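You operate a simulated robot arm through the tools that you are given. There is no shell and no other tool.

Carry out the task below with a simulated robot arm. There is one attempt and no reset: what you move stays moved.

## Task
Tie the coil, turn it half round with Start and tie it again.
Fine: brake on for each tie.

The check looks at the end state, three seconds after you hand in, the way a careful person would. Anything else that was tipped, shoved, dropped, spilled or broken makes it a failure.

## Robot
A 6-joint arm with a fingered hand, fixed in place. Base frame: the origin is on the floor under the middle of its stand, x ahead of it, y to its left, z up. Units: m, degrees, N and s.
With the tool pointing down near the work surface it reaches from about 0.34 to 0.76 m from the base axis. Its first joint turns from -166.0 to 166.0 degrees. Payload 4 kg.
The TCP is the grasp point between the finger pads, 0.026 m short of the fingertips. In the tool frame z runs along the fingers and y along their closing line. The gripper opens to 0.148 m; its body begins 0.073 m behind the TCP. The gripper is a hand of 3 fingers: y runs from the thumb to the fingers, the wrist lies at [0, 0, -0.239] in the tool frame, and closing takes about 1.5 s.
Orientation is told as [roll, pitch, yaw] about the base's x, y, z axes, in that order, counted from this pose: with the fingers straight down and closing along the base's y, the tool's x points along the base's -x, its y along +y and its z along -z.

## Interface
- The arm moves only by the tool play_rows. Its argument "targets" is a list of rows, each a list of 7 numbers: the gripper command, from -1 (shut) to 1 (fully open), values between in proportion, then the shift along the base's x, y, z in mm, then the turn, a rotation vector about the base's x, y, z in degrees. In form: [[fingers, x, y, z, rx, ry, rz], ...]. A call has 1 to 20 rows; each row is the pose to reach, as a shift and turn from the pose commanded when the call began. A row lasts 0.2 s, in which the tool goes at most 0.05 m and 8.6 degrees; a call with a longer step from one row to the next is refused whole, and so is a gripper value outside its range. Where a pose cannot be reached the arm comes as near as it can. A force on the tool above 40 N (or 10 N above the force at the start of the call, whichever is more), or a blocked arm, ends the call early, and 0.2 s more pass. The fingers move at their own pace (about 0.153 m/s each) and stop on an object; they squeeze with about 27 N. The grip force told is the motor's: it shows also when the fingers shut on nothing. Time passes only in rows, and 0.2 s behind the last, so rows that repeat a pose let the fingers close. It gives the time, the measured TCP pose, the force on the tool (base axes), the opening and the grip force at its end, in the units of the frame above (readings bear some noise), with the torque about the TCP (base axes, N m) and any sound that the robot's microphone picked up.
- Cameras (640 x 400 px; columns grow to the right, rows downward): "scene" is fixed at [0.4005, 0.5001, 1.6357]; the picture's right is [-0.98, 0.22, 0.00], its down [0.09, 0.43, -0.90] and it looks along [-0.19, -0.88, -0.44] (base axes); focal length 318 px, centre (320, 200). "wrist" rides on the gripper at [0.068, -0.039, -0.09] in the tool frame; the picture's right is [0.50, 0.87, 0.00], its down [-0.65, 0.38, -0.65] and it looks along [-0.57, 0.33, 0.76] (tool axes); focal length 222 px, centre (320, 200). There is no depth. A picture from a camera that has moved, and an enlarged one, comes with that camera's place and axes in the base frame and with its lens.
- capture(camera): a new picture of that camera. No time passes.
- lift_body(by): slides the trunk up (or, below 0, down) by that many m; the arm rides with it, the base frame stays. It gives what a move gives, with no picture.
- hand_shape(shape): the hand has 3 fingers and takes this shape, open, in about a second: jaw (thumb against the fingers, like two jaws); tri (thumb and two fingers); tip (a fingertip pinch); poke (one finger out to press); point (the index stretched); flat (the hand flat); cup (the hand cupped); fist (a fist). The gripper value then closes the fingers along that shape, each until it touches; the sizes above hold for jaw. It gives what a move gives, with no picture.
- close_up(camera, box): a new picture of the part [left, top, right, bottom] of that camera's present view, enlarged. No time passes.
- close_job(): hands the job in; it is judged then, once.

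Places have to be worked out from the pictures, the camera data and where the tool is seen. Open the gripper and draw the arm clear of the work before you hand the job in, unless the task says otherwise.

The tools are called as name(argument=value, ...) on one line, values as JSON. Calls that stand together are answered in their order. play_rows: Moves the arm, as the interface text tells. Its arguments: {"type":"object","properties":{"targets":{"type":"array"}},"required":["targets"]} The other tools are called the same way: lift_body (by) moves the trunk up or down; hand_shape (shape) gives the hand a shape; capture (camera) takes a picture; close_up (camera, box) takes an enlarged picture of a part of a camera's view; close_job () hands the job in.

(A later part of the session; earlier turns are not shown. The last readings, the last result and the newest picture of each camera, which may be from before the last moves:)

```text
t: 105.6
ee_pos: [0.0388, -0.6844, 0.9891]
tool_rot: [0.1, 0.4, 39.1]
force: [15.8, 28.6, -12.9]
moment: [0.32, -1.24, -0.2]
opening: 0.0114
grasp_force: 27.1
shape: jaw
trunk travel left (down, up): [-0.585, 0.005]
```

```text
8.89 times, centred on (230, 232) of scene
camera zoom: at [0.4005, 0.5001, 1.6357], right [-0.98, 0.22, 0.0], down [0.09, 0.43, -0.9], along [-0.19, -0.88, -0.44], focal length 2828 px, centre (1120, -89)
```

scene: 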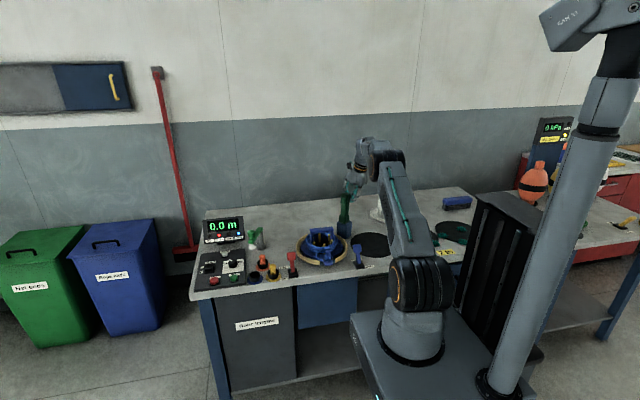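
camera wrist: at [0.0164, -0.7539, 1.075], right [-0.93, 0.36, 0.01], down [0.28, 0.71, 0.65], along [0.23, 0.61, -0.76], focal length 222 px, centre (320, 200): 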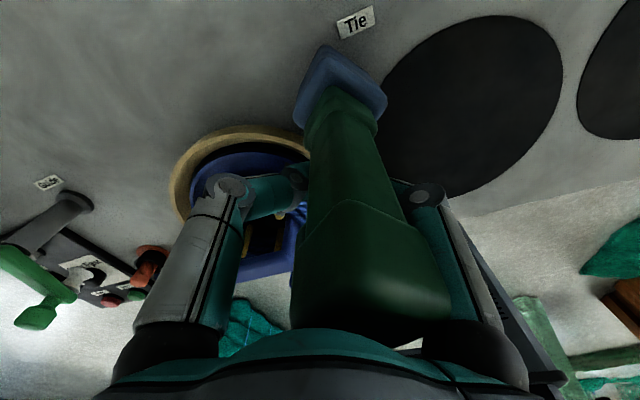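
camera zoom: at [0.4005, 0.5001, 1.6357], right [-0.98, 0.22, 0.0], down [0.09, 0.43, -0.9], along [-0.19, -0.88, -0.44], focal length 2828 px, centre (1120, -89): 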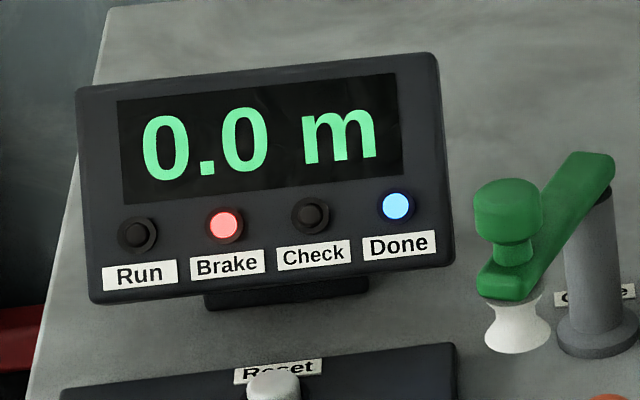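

The Check lamp went out: the arm is back at its upright rest. I relieve the push slightly, open the hand in place, and rise straight up off the arm.

play_rows(targets=[[-1, 2, 1.6, -2, 0, 0, 0], [-0.5, 2, 1.6, -2, 0, 0, 0], [0.3, 2, 1.6, -2, 0, 0, 0], [1, 2, 1.6, -2, 0, 0, 0], [1, 2, 1.6, -2, 0, 0, 0], [1, 2, 1.6, -2, 0, 0, 0]])

close_up(camera="scene", box=[295, 180, 375, 265])

capture(camera="wrist")

```text
t: 107.0
ee_pos: [0.0384, -0.6852, 0.9872]
tool_rot: [0.0, 0.7, 39.2]
force: [0.8, 0.0, 0.0]
moment: [0.01, 0.0, 0.01]
opening: 0.1479
grasp_force: 0.0
shape: jaw
trunk travel left (down, up): [-0.585, 0.005]
```

```text
4.71 times, centred on (335, 222) of scene
camera zoom: at [0.4005, 0.5001, 1.6357], right [-0.98, 0.22, 0.0], down [0.09, 0.43, -0.9], along [-0.19, -0.88, -0.44], focal length 1497 px, centre (249, 94)
```

zoom: 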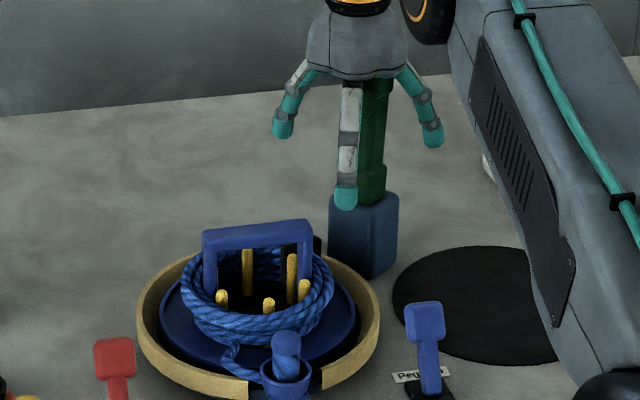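

```text
taken
camera wrist: at [0.0106, -0.7583, 1.0781], right [-0.93, 0.36, 0.01], down [0.28, 0.71, 0.65], along [0.22, 0.61, -0.76], focal length 222 px, centre (320, 200)
```

wrist: 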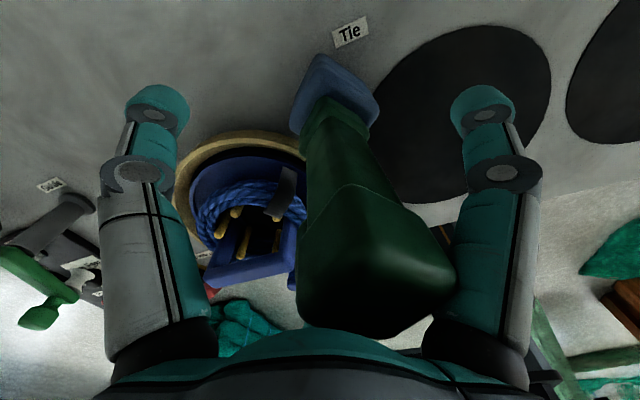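

The black tie band sits on the coil, and the arm stands freely. I rise up and slightly toward the drum to clear it.

play_rows(targets=[[1, 2, 1.6, 30, 0, 0, 0], [1, 6, 5, 60, 0, 0, 0], [1, 12, 10, 85, 0, 0, 0], [1, 20, 16, 108, 0, 0, 0], [1, 40, 40, 115, 0, 0, 0], [1, 60, 70, 120, 0, 0, 0], [1, 60, 70, 120, 0, 0, 0]])

capture(camera="wrist")

capture(camera="scene")

```text
t: 108.6
ee_pos: [0.099, -0.6173, 1.1084]
tool_rot: [0.0, 0.7, 39.2]
force: [-0.3, 0.3, -0.3]
moment: [-0.03, 0.01, 0.01]
opening: 0.1476
grasp_force: 0.1
shape: jaw
trunk travel left (down, up): [-0.585, 0.005]
```

```text
taken
camera wrist: at [0.0721, -0.6895, 1.1993], right [-0.93, 0.36, 0.01], down [0.28, 0.71, 0.65], along [0.23, 0.61, -0.76], focal length 222 px, centre (320, 200)
```

wrist: 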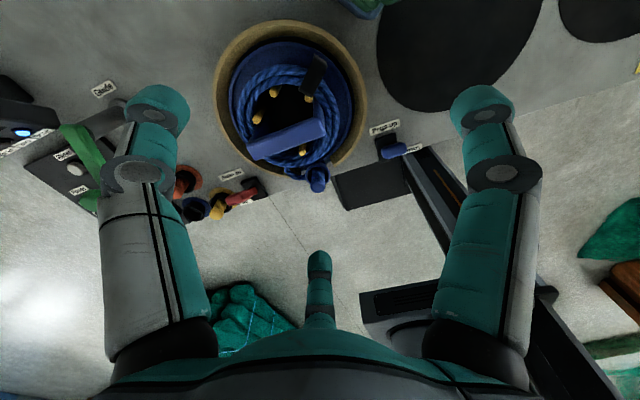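

```text
taken
```

scene: 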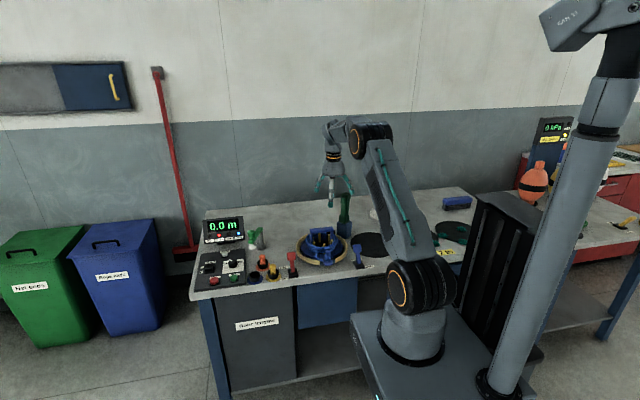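

The black tie band is clearly on the coil. Next the brake: I enlarge the brake lever and the panel to locate them precisely.

close_up(camera="wrist", box=[200, 20, 400, 220])

close_up(camera="wrist", box=[170, 140, 290, 240])

close_up(camera="scene", box=[255, 240, 325, 295])

```text
2.00 times, centred on (300, 120) of wrist
camera zoom: at [0.0721, -0.6895, 1.1993], right [-0.93, 0.36, 0.01], down [0.28, 0.71, 0.65], along [0.23, 0.61, -0.76], focal length 444 px, centre (360, 360)
```

zoom: 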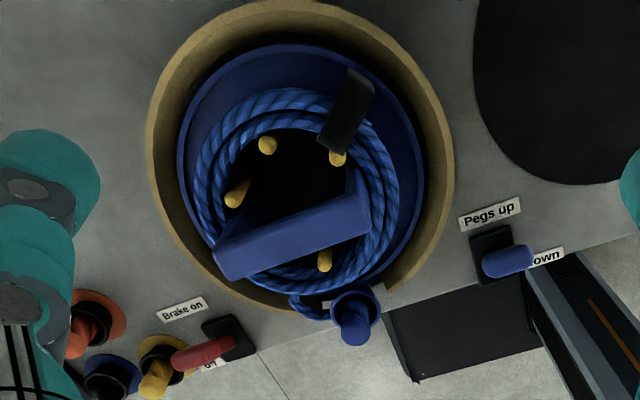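

```text
4.00 times, centred on (230, 190) of wrist
camera zoom: at [0.0721, -0.6895, 1.1993], right [-0.93, 0.36, 0.01], down [0.28, 0.71, 0.65], along [0.23, 0.61, -0.76], focal length 888 px, centre (680, 240)
```

zoom: 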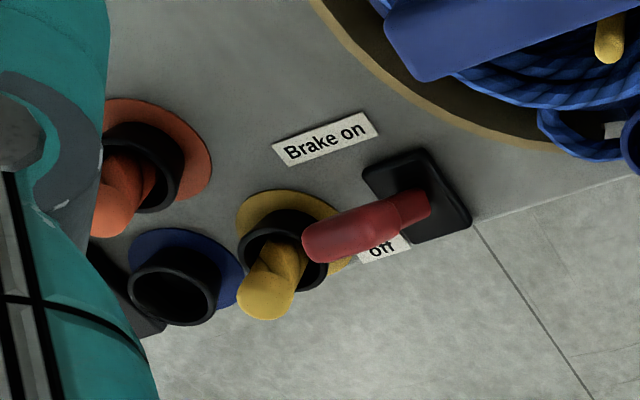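

```text
7.27 times, centred on (290, 268) of scene
camera zoom: at [0.4005, 0.5001, 1.6357], right [-0.98, 0.22, 0.0], down [0.09, 0.43, -0.9], along [-0.19, -0.88, -0.44], focal length 2313 px, centre (538, -291)
```

zoom: 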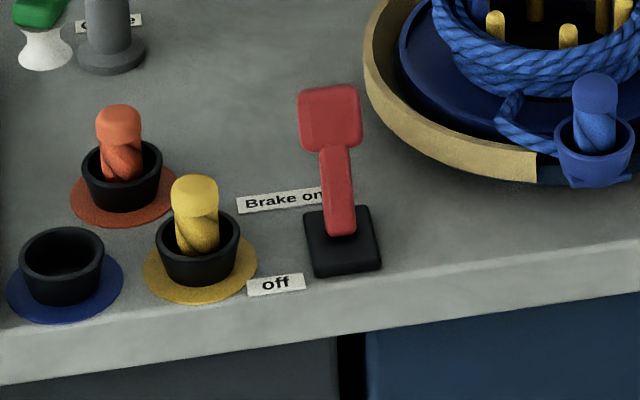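

The brake lever base is at about (0.290,-0.480), its paddle leaning back to around (0.29,-0.516,0.905). I go behind it (wall side) with closed fingers and yaw 120°, still high.

play_rows(targets=[[0, 17, 5, 0, 0, 0, 7.4], [-1, 35, 10, 0, 0, 0, 14.8], [-1, 52, 14, 0, 0, 0, 22.2], [-1, 70, 17, 0, 0, 0, 29.5], [-1, 87, 20, 0, 0, 0, 36.9], [-1, 105, 23, -5, 0, 0, 44.3], [-1, 122, 27, -15, 0, 0, 51.7], [-1, 140, 32, -30, 0, 0, 59], [-1, 157, 37, -45, 0, 0, 66.5], [-1, 175, 42, -55, 0, 0, 73.9], [-1, 191, 47, -60, 0, 0, 81], [-1, 191, 47, -60, 0, 0, 81]])

capture(camera="wrist")

close_up(camera="scene", box=[240, 200, 340, 300])

```text
t: 111.2
ee_pos: [0.2886, -0.5668, 1.0481]
tool_rot: [0.2, 0.7, 120.3]
force: [0.1, -0.2, 1.1]
moment: [-0.02, 0.0, 0.02]
opening: 0.0
grasp_force: 26.9
shape: jaw
trunk travel left (down, up): [-0.585, 0.005]
```

```text
taken
camera wrist: at [0.3555, -0.6053, 1.1384], right [-0.5, -0.87, 0.01], down [-0.66, 0.38, 0.65], along [-0.56, 0.32, -0.76], focal length 222 px, centre (320, 200)
```

wrist: 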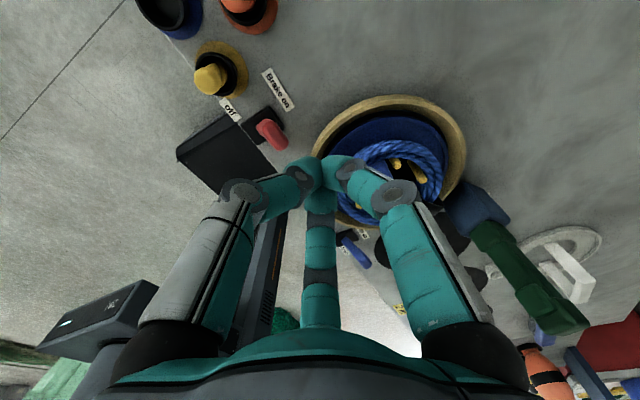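

```text
4.00 times, centred on (290, 250) of scene
camera zoom: at [0.4005, 0.5001, 1.6357], right [-0.98, 0.22, 0.0], down [0.09, 0.43, -0.9], along [-0.19, -0.88, -0.44], focal length 1272 px, centre (440, 0)
```

zoom: 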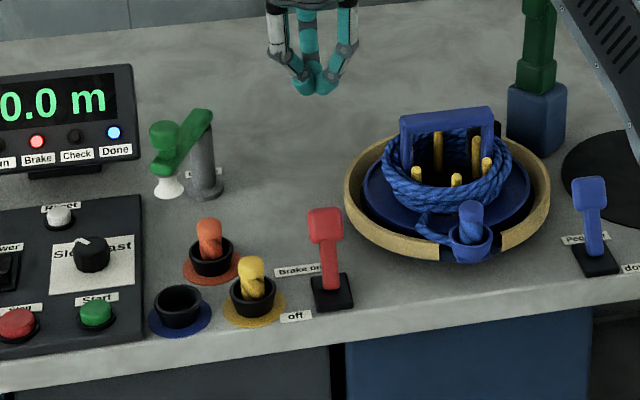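

The lever paddle is at about (0.294,-0.512,0.905). I descend behind it and push it slowly toward the robot ("off").

play_rows(targets=[[-1, 2, 0, -40, 0, 0, 0], [-1, 3, 0, -80, 0, 0, 0], [-1, 3, 0, -110, 0, 0, 0], [-1, 3, 0, -122, 0, 0, 0], [-1, 3, 15, -122, 0, 0, 0], [-1, 3, 30, -122, 0, 0, 0], [-1, 3, 45, -122, 0, 0, 0], [-1, 3, 45, -122, 0, 0, 0]])

close_up(camera="scene", box=[240, 200, 340, 300])

```text
t: 113.0
ee_pos: [0.2943, -0.5197, 0.9217]
tool_rot: [0.1, 0.3, 120.2]
force: [0.2, -0.9, 0.1]
moment: [0.01, 0.01, 0.06]
opening: 0.0002
grasp_force: 27.0
shape: jaw
trunk travel left (down, up): [-0.585, 0.005]
```

```text
4.00 times, centred on (290, 250) of scene
camera zoom: at [0.4005, 0.5001, 1.6357], right [-0.98, 0.22, 0.0], down [0.09, 0.43, -0.9], along [-0.19, -0.88, -0.44], focal length 1272 px, centre (440, 0)
```

zoom: 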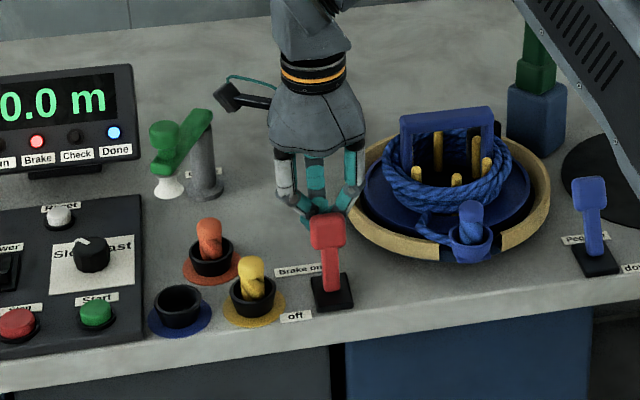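

Contact made; the lever has started to move with little force. I continue pushing toward the robot.

play_rows(targets=[[-1, 0, 10, 0, 0, 0, 0], [-1, 0, 20, 0, 0, 0, 0], [-1, 0, 30, 0, 0, 0, 0], [-1, 0, 40, 0, 0, 0, 0], [-1, 0, 48, 0, 0, 0, 0], [-1, 0, 55, 0, 0, 0, 0], [-1, 0, 55, 0, 0, 0, 0]])

close_up(camera="scene", box=[200, 200, 340, 300])

```text
t: 114.6
ee_pos: [0.292, -0.4703, 0.9255]
tool_rot: [0.1, 1.0, 120.2]
force: [2.6, -13.0, 4.8]
moment: [-0.34, -0.12, -0.1]
opening: 0.0001
grasp_force: 26.9
shape: jaw
trunk travel left (down, up): [-0.585, 0.005]
```

```text
4.00 times, centred on (270, 250) of scene
camera zoom: at [0.4005, 0.5001, 1.6357], right [-0.98, 0.22, 0.0], down [0.09, 0.43, -0.9], along [-0.19, -0.88, -0.44], focal length 1272 px, centre (520, 0)
```

zoom: 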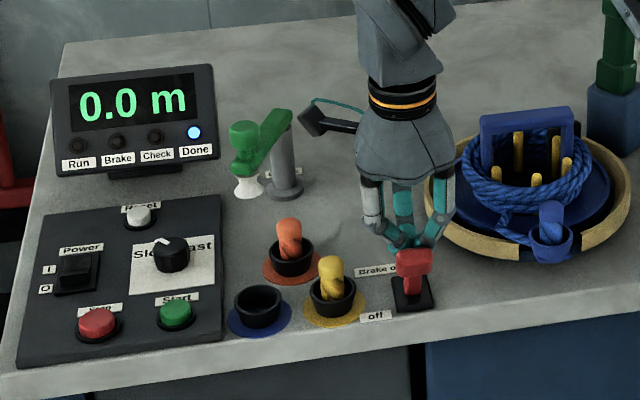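

The Brake lamp is out: brake off. I back off, rise, and travel to above the Start button (about (0.511,-0.483)), turning to yaw 180° so no knuckle hangs over the knob.

play_rows(targets=[[-1, 0, -12, 0, 0, 0, 0], [-1, 0, -14, 40, 0, 0, 0], [-1, 0, -14, 75, 0, 0, 0], [-1, 27, -14, 75, 0, 0, 7.5], [-1, 55, -14, 75, 0, 0, 15], [-1, 82, -14, 75, 0, 0, 22.5], [-1, 110, -14, 75, 0, 0, 30], [-1, 137, -13, 75, 0, 0, 37.5], [-1, 165, -13, 72, 0, 0, 45], [-1, 192, -13, 65, 0, 0, 52.5], [-1, 219, -13, 55, 0, 0, 60], [-1, 219, -13, 55, 0, 0, 60]])

capture(camera="wrist")

close_up(camera="scene", box=[180, 200, 340, 300])

```text
t: 117.2
ee_pos: [0.5101, -0.4808, 0.9795]
tool_rot: [0.0, 0.8, -179.7]
force: [0.1, -0.3, 0.2]
moment: [0.03, 0.01, 0.03]
opening: 0.0
grasp_force: 27.1
shape: jaw
trunk travel left (down, up): [-0.585, 0.005]
```

```text
taken
camera wrist: at [0.577, -0.443, 1.0706], right [0.5, -0.86, 0.01], down [-0.66, -0.38, 0.65], along [-0.56, -0.33, -0.76], focal length 222 px, centre (320, 200)
```

wrist: 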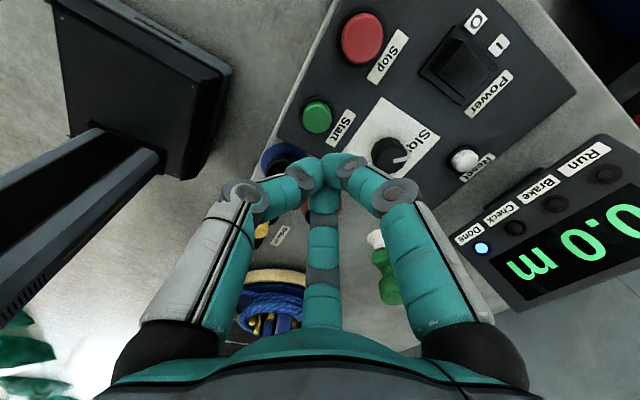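

```text
4.00 times, centred on (260, 250) of scene
camera zoom: at [0.4005, 0.5001, 1.6357], right [-0.98, 0.22, 0.0], down [0.09, 0.43, -0.9], along [-0.19, -0.88, -0.44], focal length 1272 px, centre (560, 0)
```

zoom: 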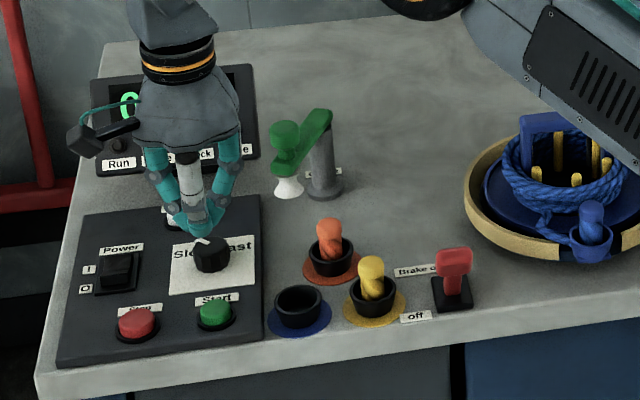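

The Start button is right under the fingertips ((0.509,-0.482) in both views). I press it briefly and come back up.

play_rows(targets=[[-1, -0.5, -1, -40, 0, 0, 0], [-1, -0.5, -1, -80, 0, 0, 0], [-1, -0.5, -1, -95, 0, 0, 0], [-1, -0.5, -1, -100, 0, 0, 0], [-1, -0.5, -1, -104, 0, 0, 0], [-1, -0.5, -1, -107, 0, 0, 0]])

capture(camera="scene")

```text
t: 118.5
ee_pos: [0.5127, -0.4858, 0.8853]
tool_rot: [0.9, 1.5, -179.8]
force: [-5.0, 5.0, 78.9]
moment: [-0.25, -0.34, 0.02]
opening: 0.0
grasp_force: 27.0
shape: jaw
trunk travel left (down, up): [-0.585, 0.005]
heard: click
stopped in row 6: the force on the tool passed its limit at 43 N (the readings are from after the stop); the commanded pose is now the measured one
```

```text
taken
```

scene: 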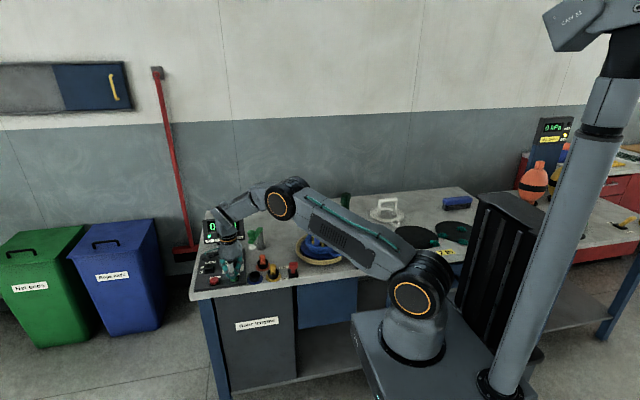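

A click was heard. I release the button at once and check the machine.

play_rows(targets=[[-1, 0, 0, 15, 0, 0, 0], [-1, 0, 0, 50, 0, 0, 0]])

close_up(camera="scene", box=[180, 190, 360, 300])

capture(camera="wrist")

```text
t: 119.1
ee_pos: [0.5128, -0.4839, 0.928]
tool_rot: [0.4, 1.0, -179.8]
force: [0.2, -0.4, 0.3]
moment: [0.04, 0.01, -0.01]
opening: 0.0
grasp_force: 26.8
shape: jaw
trunk travel left (down, up): [-0.585, 0.005]
```

```text
3.56 times, centred on (270, 245) of scene
camera zoom: at [0.4005, 0.5001, 1.6357], right [-0.98, 0.22, 0.0], down [0.09, 0.43, -0.9], along [-0.19, -0.88, -0.44], focal length 1131 px, centre (498, 40)
```

zoom: 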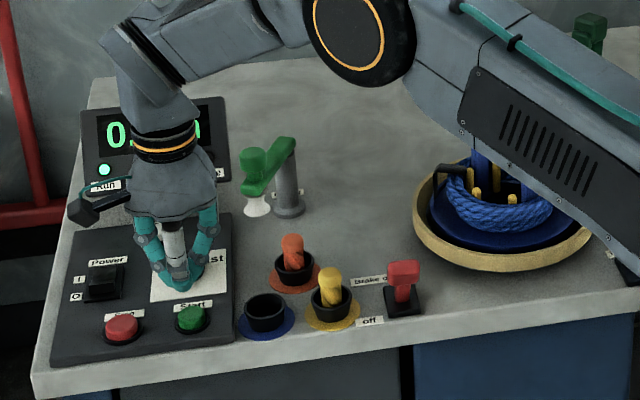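

```text
taken
camera wrist: at [0.5785, -0.4446, 1.0184], right [0.5, -0.86, 0.01], down [-0.66, -0.38, 0.65], along [-0.55, -0.33, -0.76], focal length 222 px, centre (320, 200)
```

wrist: 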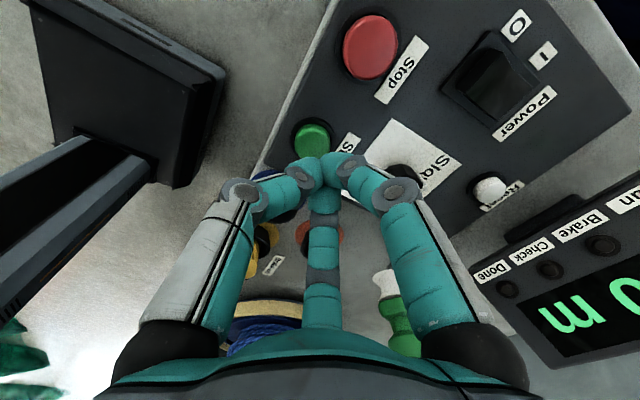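

The Run lamp is lit and the drum turns (the black tie has already moved about 120°). I move above the Stop button right away and watch whether it halts by itself.

play_rows(targets=[[-1, 40, -2, -8, 0, 0, 0]])

close_up(camera="scene", box=[180, 190, 360, 300])

```text
t: 119.5
ee_pos: [0.5516, -0.4861, 0.9236]
tool_rot: [0.5, 1.0, -179.8]
force: [0.1, 0.2, 0.1]
moment: [-0.03, 0.0, 0.0]
opening: 0.0
grasp_force: 27.2
shape: jaw
trunk travel left (down, up): [-0.585, 0.005]
```

```text
3.56 times, centred on (270, 245) of scene
camera zoom: at [0.4005, 0.5001, 1.6357], right [-0.98, 0.22, 0.0], down [0.09, 0.43, -0.9], along [-0.19, -0.88, -0.44], focal length 1131 px, centre (498, 40)
```

zoom: 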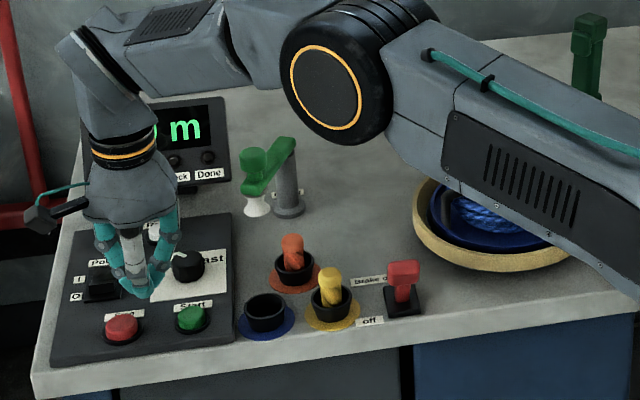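

My own arm now hides the drum from the scene camera; I check with the wrist camera instead.

close_up(camera="wrist", box=[220, 220, 420, 340])

close_up(camera="scene", box=[285, 230, 350, 275])

```text
3.20 times, centred on (320, 280) of wrist
camera zoom: at [0.6175, -0.4477, 1.0147], right [0.5, -0.86, 0.02], down [-0.67, -0.38, 0.64], along [-0.55, -0.33, -0.76], focal length 711 px, centre (320, -56)
```

zoom: 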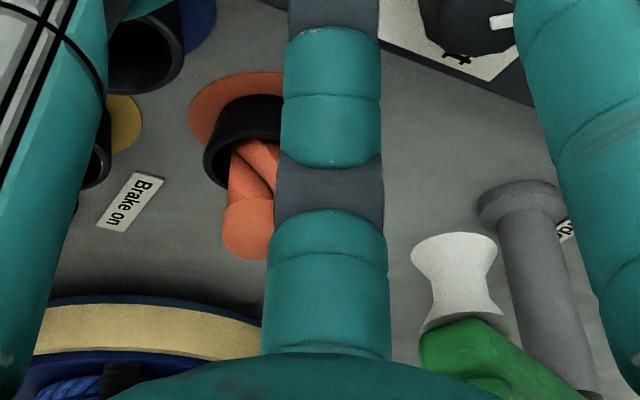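

```text
8.89 times, centred on (318, 252) of scene
camera zoom: at [0.4005, 0.5001, 1.6357], right [-0.98, 0.22, 0.0], down [0.09, 0.43, -0.9], along [-0.19, -0.88, -0.44], focal length 2828 px, centre (342, -267)
```

zoom: 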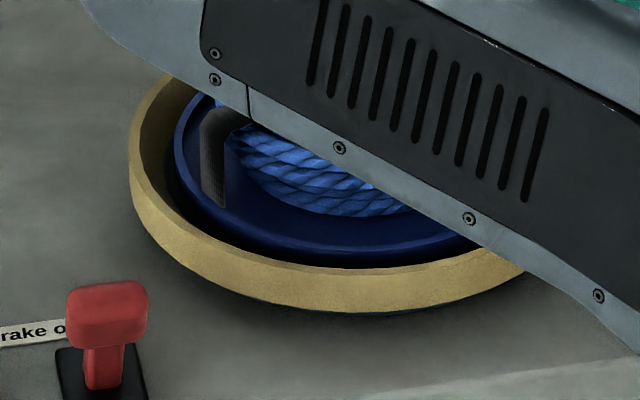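

The tie has gone to about 17° (start 219°; half-turn target 39°), and it seems to be slowing. I continue to the Stop button's height and look again.

play_rows(targets=[[-1, 30, -1, -20, 0, 0, 0]])

close_up(camera="scene", box=[285, 230, 350, 275])

close_up(camera="scene", box=[190, 200, 280, 300])

```text
t: 119.9
ee_pos: [0.5801, -0.4864, 0.9026]
tool_rot: [0.5, 0.9, -179.7]
force: [1.0, -0.4, 0.7]
moment: [-0.05, -0.01, 0.0]
opening: 0.0
grasp_force: 26.9
shape: jaw
trunk travel left (down, up): [-0.585, 0.005]
```

```text
8.89 times, centred on (318, 252) of scene
camera zoom: at [0.4005, 0.5001, 1.6357], right [-0.98, 0.22, 0.0], down [0.09, 0.43, -0.9], along [-0.19, -0.88, -0.44], focal length 2828 px, centre (342, -267)
```

zoom: 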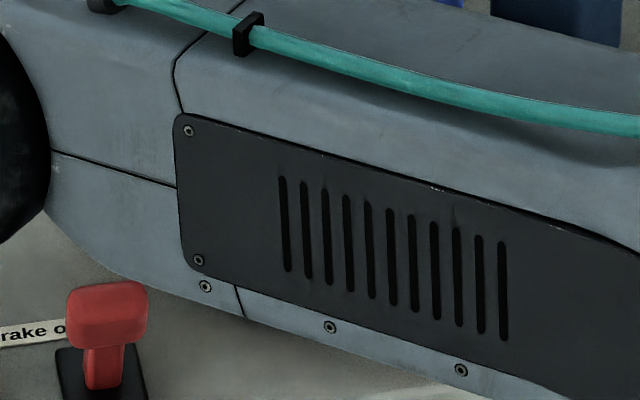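

```text
4.00 times, centred on (235, 250) of scene
camera zoom: at [0.4005, 0.5001, 1.6357], right [-0.98, 0.22, 0.0], down [0.09, 0.43, -0.9], along [-0.19, -0.88, -0.44], focal length 1272 px, centre (660, 0)
```

zoom: 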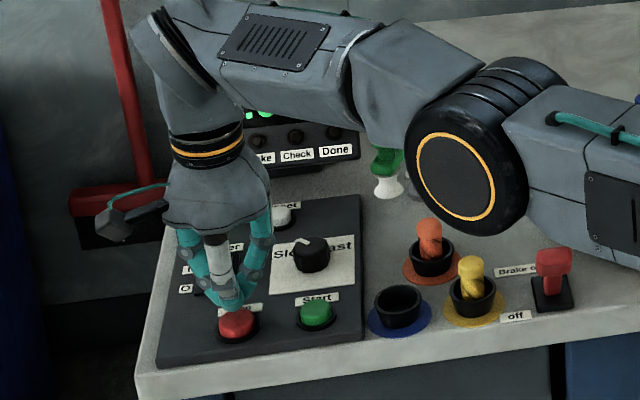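

The drum is hidden now; I look at the Run lamp with the wrist camera.

capture(camera="wrist")

```text
taken
camera wrist: at [0.6456, -0.4479, 0.9957], right [0.5, -0.86, 0.02], down [-0.67, -0.38, 0.65], along [-0.55, -0.34, -0.76], focal length 222 px, centre (320, 200)
```

wrist: 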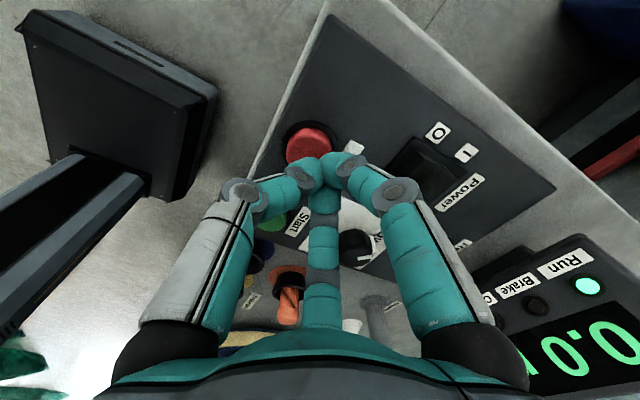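

Run is still lit. I wait one more step here, just above Stop, and look again.

play_rows(targets=[[-1, 0, 0, 0, 0, 0, 0]])

capture(camera="wrist")

capture(camera="scene")

```text
t: 120.3
ee_pos: [0.5812, -0.4867, 0.9051]
tool_rot: [0.6, 1.1, -179.8]
force: [-0.7, -0.4, -0.1]
moment: [0.0, -0.01, 0.04]
opening: 0.0
grasp_force: 26.5
shape: jaw
trunk travel left (down, up): [-0.585, 0.005]
```

```text
taken
camera wrist: at [0.6454, -0.4473, 0.996], right [0.5, -0.86, 0.02], down [-0.67, -0.38, 0.64], along [-0.55, -0.34, -0.76], focal length 222 px, centre (320, 200)
```

wrist: 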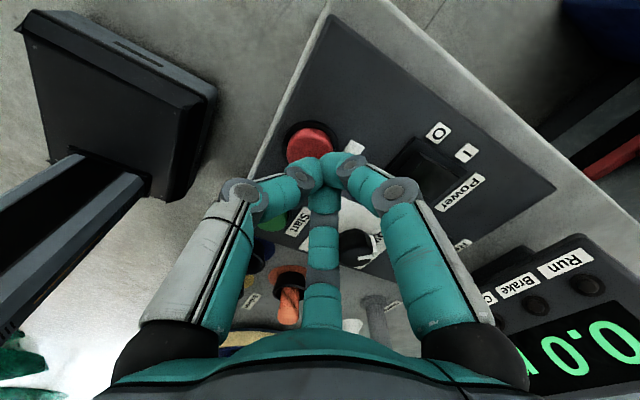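

```text
taken
```

scene: 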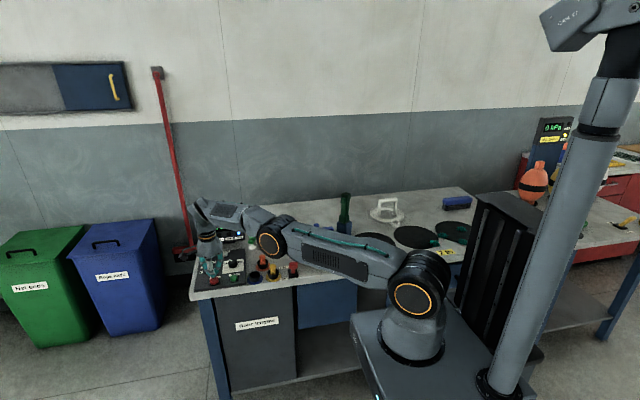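

The Run lamp went out by itself - the half turn is finished. I rise and move back to the robot side of the brake lever.

play_rows(targets=[[-1, -15, 5, 40, 0, 0, 0], [-1, -40, 15, 75, 0, 0, 0], [-1, -75, 30, 95, 0, 0, 0], [-1, -115, 45, 98, 0, 0, 0], [-1, -155, 60, 98, 0, 0, 0], [-1, -195, 75, 98, 0, 0, 0], [-1, -235, 88, 98, 0, 0, 0], [-1, -270, 100, 98, 0, 0, 0], [-1, -290, 105, 95, 0, 0, 0], [-1, -290, 105, 95, 0, 0, 0]])

close_up(camera="scene", box=[180, 190, 380, 300])

capture(camera="wrist")

```text
t: 122.5
ee_pos: [0.2916, -0.386, 0.9925]
tool_rot: [0.5, 1.1, -179.9]
force: [-0.4, 0.9, -0.8]
moment: [0.04, -0.01, -0.03]
opening: 0.0
grasp_force: 27.0
shape: jaw
trunk travel left (down, up): [-0.585, 0.005]
```

```text
3.20 times, centred on (280, 245) of scene
camera zoom: at [0.4005, 0.5001, 1.6357], right [-0.98, 0.22, 0.0], down [0.09, 0.43, -0.9], along [-0.19, -0.88, -0.44], focal length 1018 px, centre (448, 56)
```

zoom: 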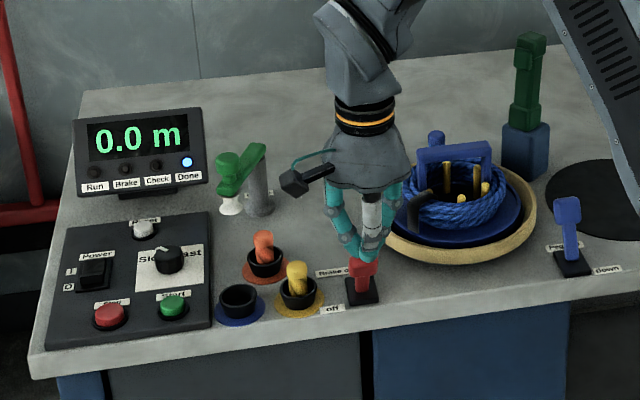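

```text
taken
camera wrist: at [0.3572, -0.3465, 1.0838], right [0.5, -0.86, 0.02], down [-0.67, -0.38, 0.64], along [-0.55, -0.34, -0.76], focal length 222 px, centre (320, 200)
```

wrist: 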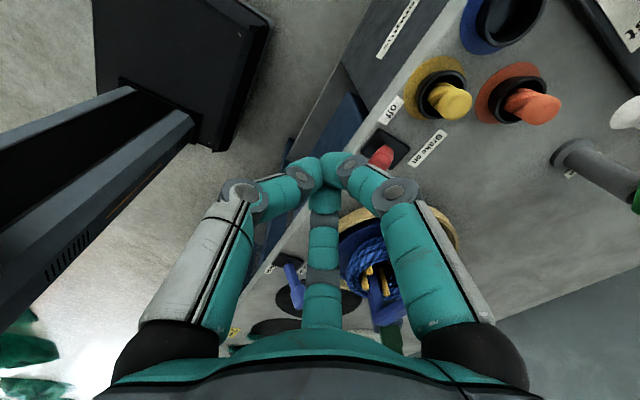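

The Done lamp is lit again and the tie now sits at about 37°, i.e. the opposite side. I descend on the robot side of the brake lever and push it back to "Brake on".

play_rows(targets=[[-1, 0, 0, -35, 0, 0, 0], [-1, 0, 0, -66, 0, 0, 0], [-1, 0, -15, -66, 0, 0, 0], [-1, 0, -30, -66, 0, 0, 0], [-1, 0, -42, -66, 0, 0, 0], [-1, 0, -54, -66, 0, 0, 0], [-1, 0, -66, -66, 0, 0, 0], [-1, 0, -78, -66, 0, 0, 0], [-1, 0, -90, -66, 0, 0, 0], [-1, 0, -100, -66, 0, 0, 0], [-1, 0, -108, -66, 0, 0, 0], [-1, 0, -108, -66, 0, 0, 0]])

close_up(camera="scene", box=[180, 190, 380, 300])

```text
t: 125.1
ee_pos: [0.2903, -0.4903, 0.9297]
tool_rot: [0.4, 0.9, -179.8]
force: [1.6, 6.8, 1.1]
moment: [0.11, 0.0, -0.02]
opening: 0.0
grasp_force: 27.0
shape: jaw
trunk travel left (down, up): [-0.585, 0.005]
```

```text
3.20 times, centred on (280, 245) of scene
camera zoom: at [0.4005, 0.5001, 1.6357], right [-0.98, 0.22, 0.0], down [0.09, 0.43, -0.9], along [-0.19, -0.88, -0.44], focal length 1018 px, centre (448, 56)
```

zoom: 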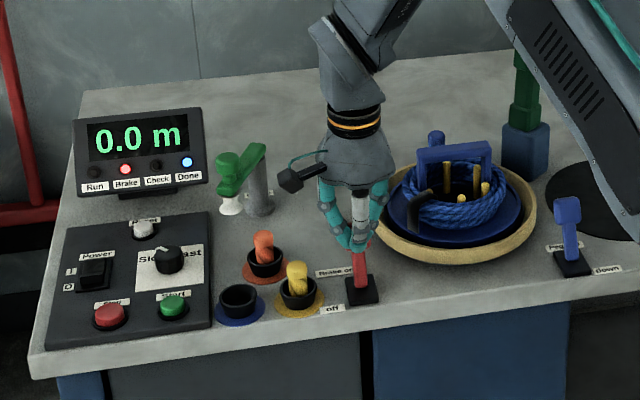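

The Brake lamp is red again: brake on. I back off the lever and rise.

play_rows(targets=[[-1, 0, 10, 0, 0, 0, 0], [-1, 0, 18, 10, 0, 0, 0], [-1, 0, 18, 50, 0, 0, 0], [-1, 0, 18, 90, 0, 0, 0], [-1, 0, 18, 130, 0, 0, 0], [-1, 0, 10, 165, 0, 0, 0], [-1, 0, 10, 165, 0, 0, 0]])

close_up(camera="scene", box=[180, 190, 380, 300])

close_up(camera="scene", box=[290, 200, 360, 275])

```text
t: 126.7
ee_pos: [0.2939, -0.4837, 1.0935]
tool_rot: [0.6, 1.0, -179.8]
force: [0.0, 0.6, 0.4]
moment: [-0.03, 0.03, -0.01]
opening: 0.0
grasp_force: 27.3
shape: jaw
trunk travel left (down, up): [-0.585, 0.005]
```

```text
3.20 times, centred on (280, 245) of scene
camera zoom: at [0.4005, 0.5001, 1.6357], right [-0.98, 0.22, 0.0], down [0.09, 0.43, -0.9], along [-0.19, -0.88, -0.44], focal length 1018 px, centre (448, 56)
```

zoom: 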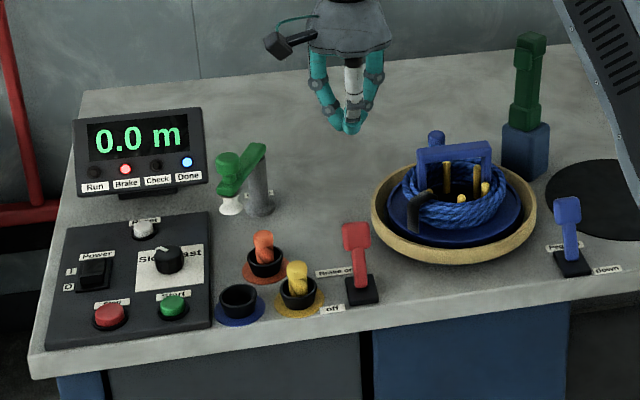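

```text
5.33 times, centred on (325, 238) of scene
camera zoom: at [0.4005, 0.5001, 1.6357], right [-0.98, 0.22, 0.0], down [0.09, 0.43, -0.9], along [-0.19, -0.88, -0.44], focal length 1696 px, centre (293, 0)
```

zoom: 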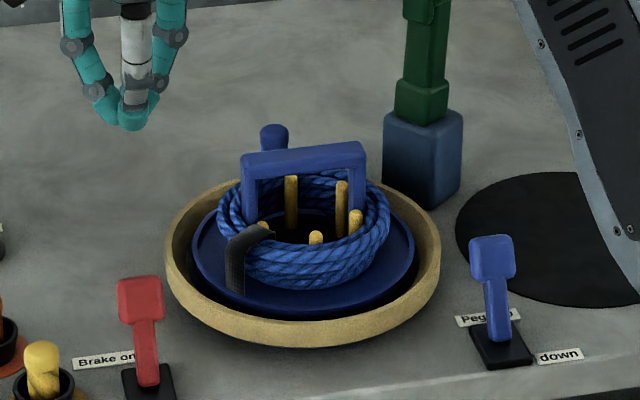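

The lever leans to "Brake on" and the first tie is now on the near side of the coil. I turn to yaw ≈69° while moving toward the tie arm's side, staying high.

play_rows(targets=[[-1, -15, -5, 5, 0, 0, -8], [-1, -30, -10, 10, 0, 0, -16], [-1, -45, -15, 15, 0, 0, -24], [-1, -60, -22, 20, 0, 0, -32], [-1, -75, -30, 25, 0, 0, -40], [-1, -90, -38, 30, 0, 0, -48], [-1, -105, -46, 32, 0, 0, -56], [-1, -120, -54, 34, 0, 0, -64], [-1, -135, -62, 36, 0, 0, -72], [-1, -150, -70, 36, 0, 0, -80], [-1, -165, -78, 36, 0, 0, -88], [-1, -180, -86, 36, 0, 0, -96], [-1, -197, -92, 36, 0, 0, -104], [-1, -214, -97, 36, 0, 0, -111], [-1, -214, -97, 36, 0, 0, -111]])

```text
t: 129.9
ee_pos: [0.0792, -0.5777, 1.1301]
tool_rot: [0.4, 1.0, 69.0]
force: [-0.1, 0.2, 0.1]
moment: [-0.01, -0.01, 0.04]
opening: 0.0
grasp_force: 26.8
shape: jaw
trunk travel left (down, up): [-0.585, 0.005]
```

Now I lean the hand 15° sideways as before and move behind the tie arm at z≈1.10.

play_rows(targets=[[-1, -10, -15, 0, -5.8, -4.7, 0], [-1, -20, -35, 0, -11.66, -9.44, 0], [-1, -40, -65, -8, -11.66, -9.44, 0], [-1, -60, -95, -16, -11.66, -9.44, 0], [-1, -80, -122, -24, -11.66, -9.44, 0], [-1, -94.5, -143, -30, -11.66, -9.44, 0], [-1, -94.5, -143, -30, -11.66, -9.44, 0]])

capture(camera="wrist")

close_up(camera="scene", box=[310, 160, 390, 250])

```text
t: 131.5
ee_pos: [-0.0139, -0.7218, 1.1]
tool_rot: [-12.5, 8.4, 68.1]
force: [0.2, -0.9, 0.4]
moment: [-0.02, 0.0, 0.01]
opening: 0.0
grasp_force: 27.1
shape: jaw
trunk travel left (down, up): [-0.585, 0.005]
```

```text
taken
camera wrist: at [-0.0166, -0.7787, 1.2055], right [-0.98, -0.17, -0.11], down [-0.2, 0.87, 0.45], along [0.02, 0.47, -0.88], focal length 222 px, centre (320, 200)
```

wrist: 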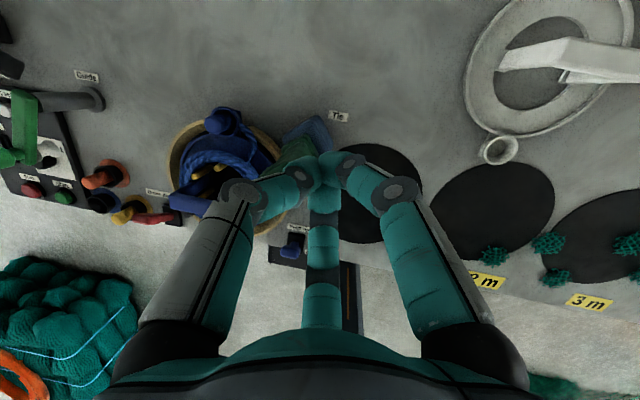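

```text
4.44 times, centred on (350, 205) of scene
camera zoom: at [0.4005, 0.5001, 1.6357], right [-0.98, 0.22, 0.0], down [0.09, 0.43, -0.9], along [-0.19, -0.88, -0.44], focal length 1414 px, centre (187, 178)
```

zoom: 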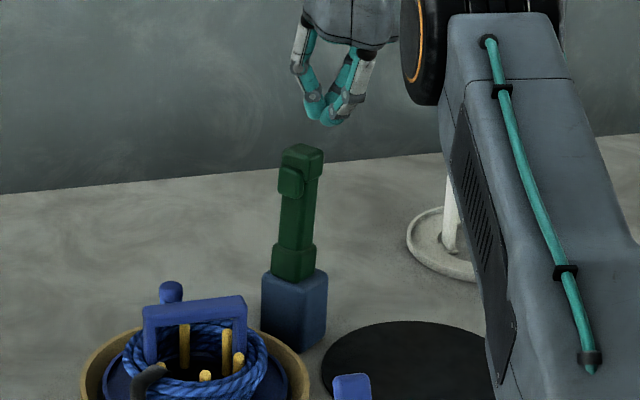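

No complaints. I descend only to z≈1.062 (contact on the upper block), then push gently toward the drum.

play_rows(targets=[[-1, 0, 0, -20, 0, 0, 0], [-1, 0, 0, -38, 0, 0, 0], [-1, 4, 3.2, -38, 0, 0, 0], [-1, 8, 6.5, -38, 0, 0, 0], [-1, 12, 9.7, -38, 0, 0, 0], [-1, 16, 13, -38, 0, 0, 0], [-1, 16, 13, -38, 0, 0, 0]])

close_up(camera="scene", box=[310, 160, 390, 250])

```text
t: 133.1
ee_pos: [0.0008, -0.7081, 1.0646]
tool_rot: [-12.6, 8.5, 68.0]
force: [-0.9, -2.7, 2.4]
moment: [-0.07, 0.03, 0.0]
opening: 0.0001
grasp_force: 27.3
shape: jaw
trunk travel left (down, up): [-0.585, 0.005]
```

```text
4.44 times, centred on (350, 205) of scene
camera zoom: at [0.4005, 0.5001, 1.6357], right [-0.98, 0.22, 0.0], down [0.09, 0.43, -0.9], along [-0.19, -0.88, -0.44], focal length 1414 px, centre (187, 178)
```

zoom: 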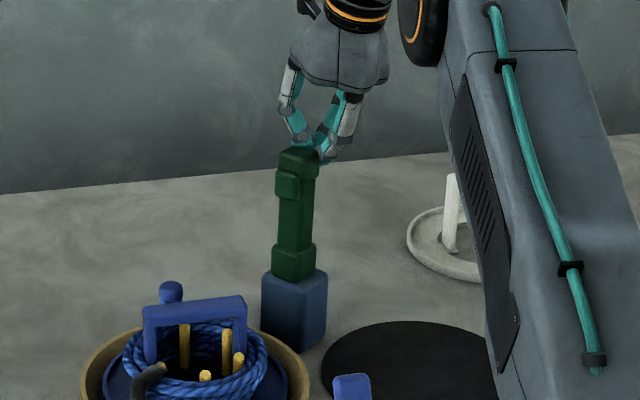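

The arm has started to tilt. I keep pushing gently toward the drum.

play_rows(targets=[[-1, 4, 3.2, 0, 0, 0, 0], [-1, 8, 6.5, 0, 0, 0, 0], [-1, 12, 9.7, -1, 0, 0, 0], [-1, 16, 13, -2, 0, 0, 0], [-1, 20, 16.2, -3, 0, 0, 0], [-1, 25, 20, -4, 0, 0, 0], [-1, 25, 20, -4, 0, 0, 0]])

close_up(camera="scene", box=[295, 180, 375, 265])

close_up(camera="scene", box=[195, 210, 265, 255])

```text
t: 134.7
ee_pos: [0.0261, -0.6882, 1.0592]
tool_rot: [-12.6, 8.5, 68.0]
force: [-0.2, -0.7, 0.1]
moment: [-0.01, 0.04, -0.01]
opening: 0.0
grasp_force: 27.2
shape: jaw
trunk travel left (down, up): [-0.585, 0.005]
```

```text
4.71 times, centred on (335, 222) of scene
camera zoom: at [0.4005, 0.5001, 1.6357], right [-0.98, 0.22, 0.0], down [0.09, 0.43, -0.9], along [-0.19, -0.88, -0.44], focal length 1497 px, centre (249, 94)
```

zoom: 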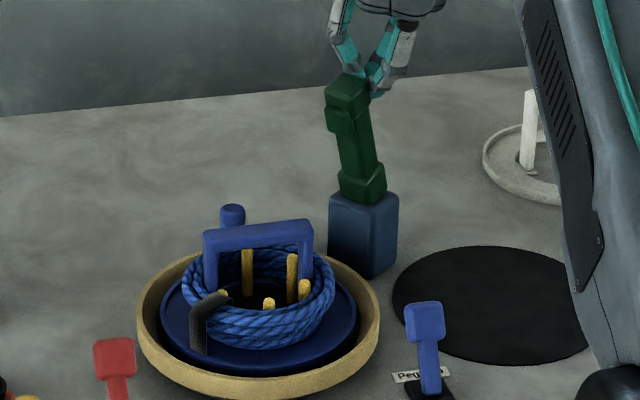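

```text
8.89 times, centred on (230, 232) of scene
camera zoom: at [0.4005, 0.5001, 1.6357], right [-0.98, 0.22, 0.0], down [0.09, 0.43, -0.9], along [-0.19, -0.88, -0.44], focal length 2828 px, centre (1120, -89)
```

zoom: 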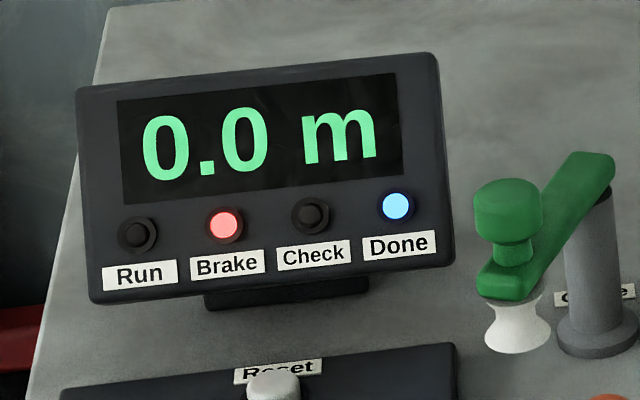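

The arm is at about 20°. I push on until it tips over onto the coil.

play_rows(targets=[[-1, 6, 4.9, -2, 0, 0, 0], [-1, 12, 9.7, -4, 0, 0, 0], [-1, 18, 14.6, -8, 0, 0, 0], [-1, 24, 19.5, -12, 0, 0, 0], [-1, 30, 24.3, -16, 0, 0, 0], [-1, 30, 24.3, -16, 0, 0, 0]])

close_up(camera="scene", box=[295, 190, 375, 275])

close_up(camera="scene", box=[195, 210, 265, 255])

```text
t: 136.1
ee_pos: [0.0563, -0.6649, 1.0429]
tool_rot: [-12.6, 8.5, 68.2]
force: [0.2, -0.2, 0.3]
moment: [-0.01, -0.01, -0.03]
opening: 0.0004
grasp_force: 26.8
shape: jaw
trunk travel left (down, up): [-0.585, 0.005]
```

```text
4.71 times, centred on (335, 232) of scene
camera zoom: at [0.4005, 0.5001, 1.6357], right [-0.98, 0.22, 0.0], down [0.09, 0.43, -0.9], along [-0.19, -0.88, -0.44], focal length 1497 px, centre (249, 47)
```

zoom: 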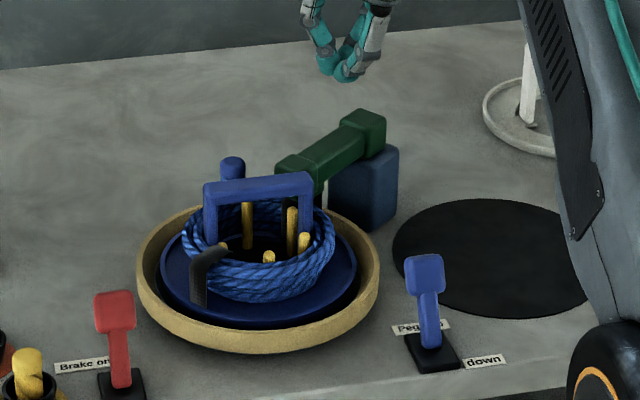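

```text
8.89 times, centred on (230, 232) of scene
camera zoom: at [0.4005, 0.5001, 1.6357], right [-0.98, 0.22, 0.0], down [0.09, 0.43, -0.9], along [-0.19, -0.88, -0.44], focal length 2828 px, centre (1120, -89)
```

zoom: 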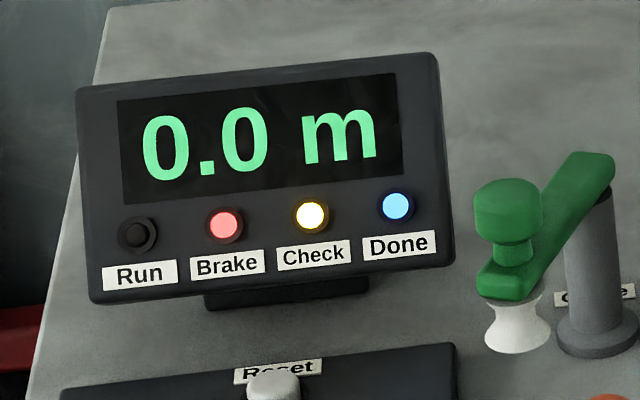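

The arm is down (Check lamp on). I look closely for the second tie under its head.

close_up(camera="scene", box=[300, 215, 350, 260])

capture(camera="wrist")

```text
8.89 times, centred on (325, 238) of scene
camera zoom: at [0.4005, 0.5001, 1.6357], right [-0.98, 0.22, 0.0], down [0.09, 0.43, -0.9], along [-0.19, -0.88, -0.44], focal length 2828 px, centre (276, -133)
```

zoom: 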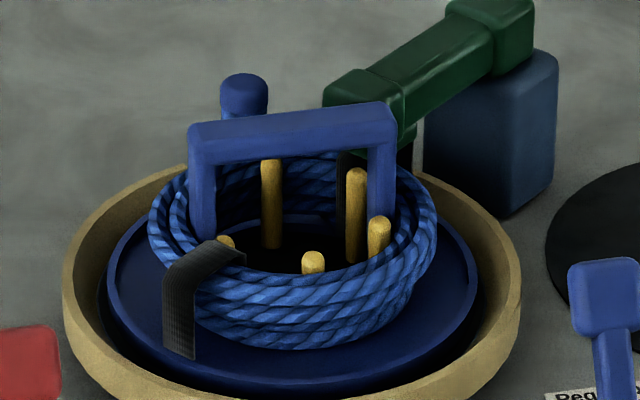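

```text
taken
camera wrist: at [0.0529, -0.7205, 1.148], right [-0.98, -0.17, -0.11], down [-0.2, 0.87, 0.45], along [0.02, 0.47, -0.88], focal length 222 px, centre (320, 200)
```

wrist: 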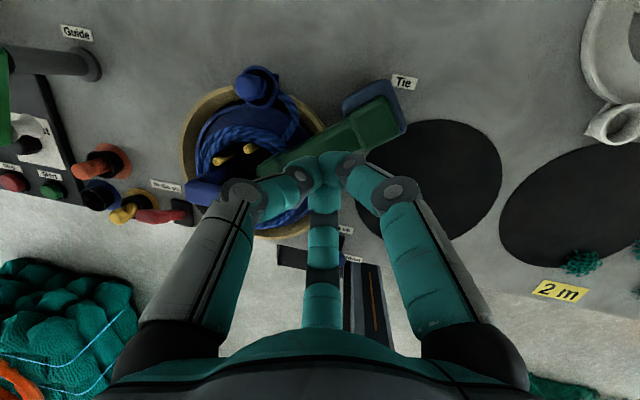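

A second dark strap already shows under the head, so the second tie is made. Now I prepare to raise the arm: lift, straighten the hand to vertical.

play_rows(targets=[[-1, 0, 0, 25, 0, 0, 0], [-1, 0, 5, 40, 4, 3.2, 0], [-1, 0, 10, 45, 8, 6.4, 0], [-1, 0, 15, 45, 11.66, 9.44, 0], [-1, 0, 15, 45, 11.66, 9.44, 0]])

close_up(camera="scene", box=[300, 215, 350, 260])

```text
t: 137.3
ee_pos: [0.0556, -0.6483, 1.0877]
tool_rot: [0.5, 0.9, 69.2]
force: [0.3, -0.3, -0.2]
moment: [0.03, -0.01, 0.01]
opening: 0.0003
grasp_force: 27.2
shape: jaw
trunk travel left (down, up): [-0.585, 0.005]
```

```text
8.89 times, centred on (325, 238) of scene
camera zoom: at [0.4005, 0.5001, 1.6357], right [-0.98, 0.22, 0.0], down [0.09, 0.43, -0.9], along [-0.19, -0.88, -0.44], focal length 2828 px, centre (276, -133)
```

zoom: 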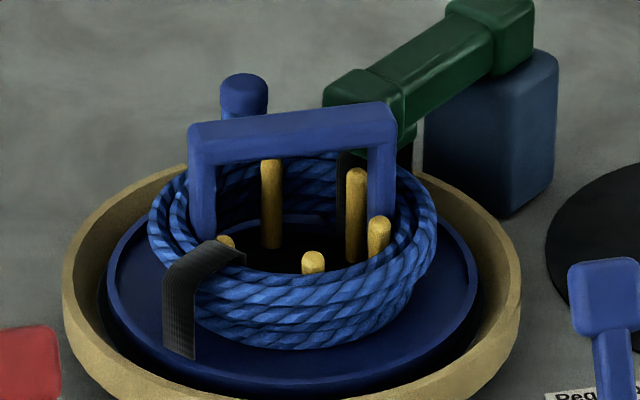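

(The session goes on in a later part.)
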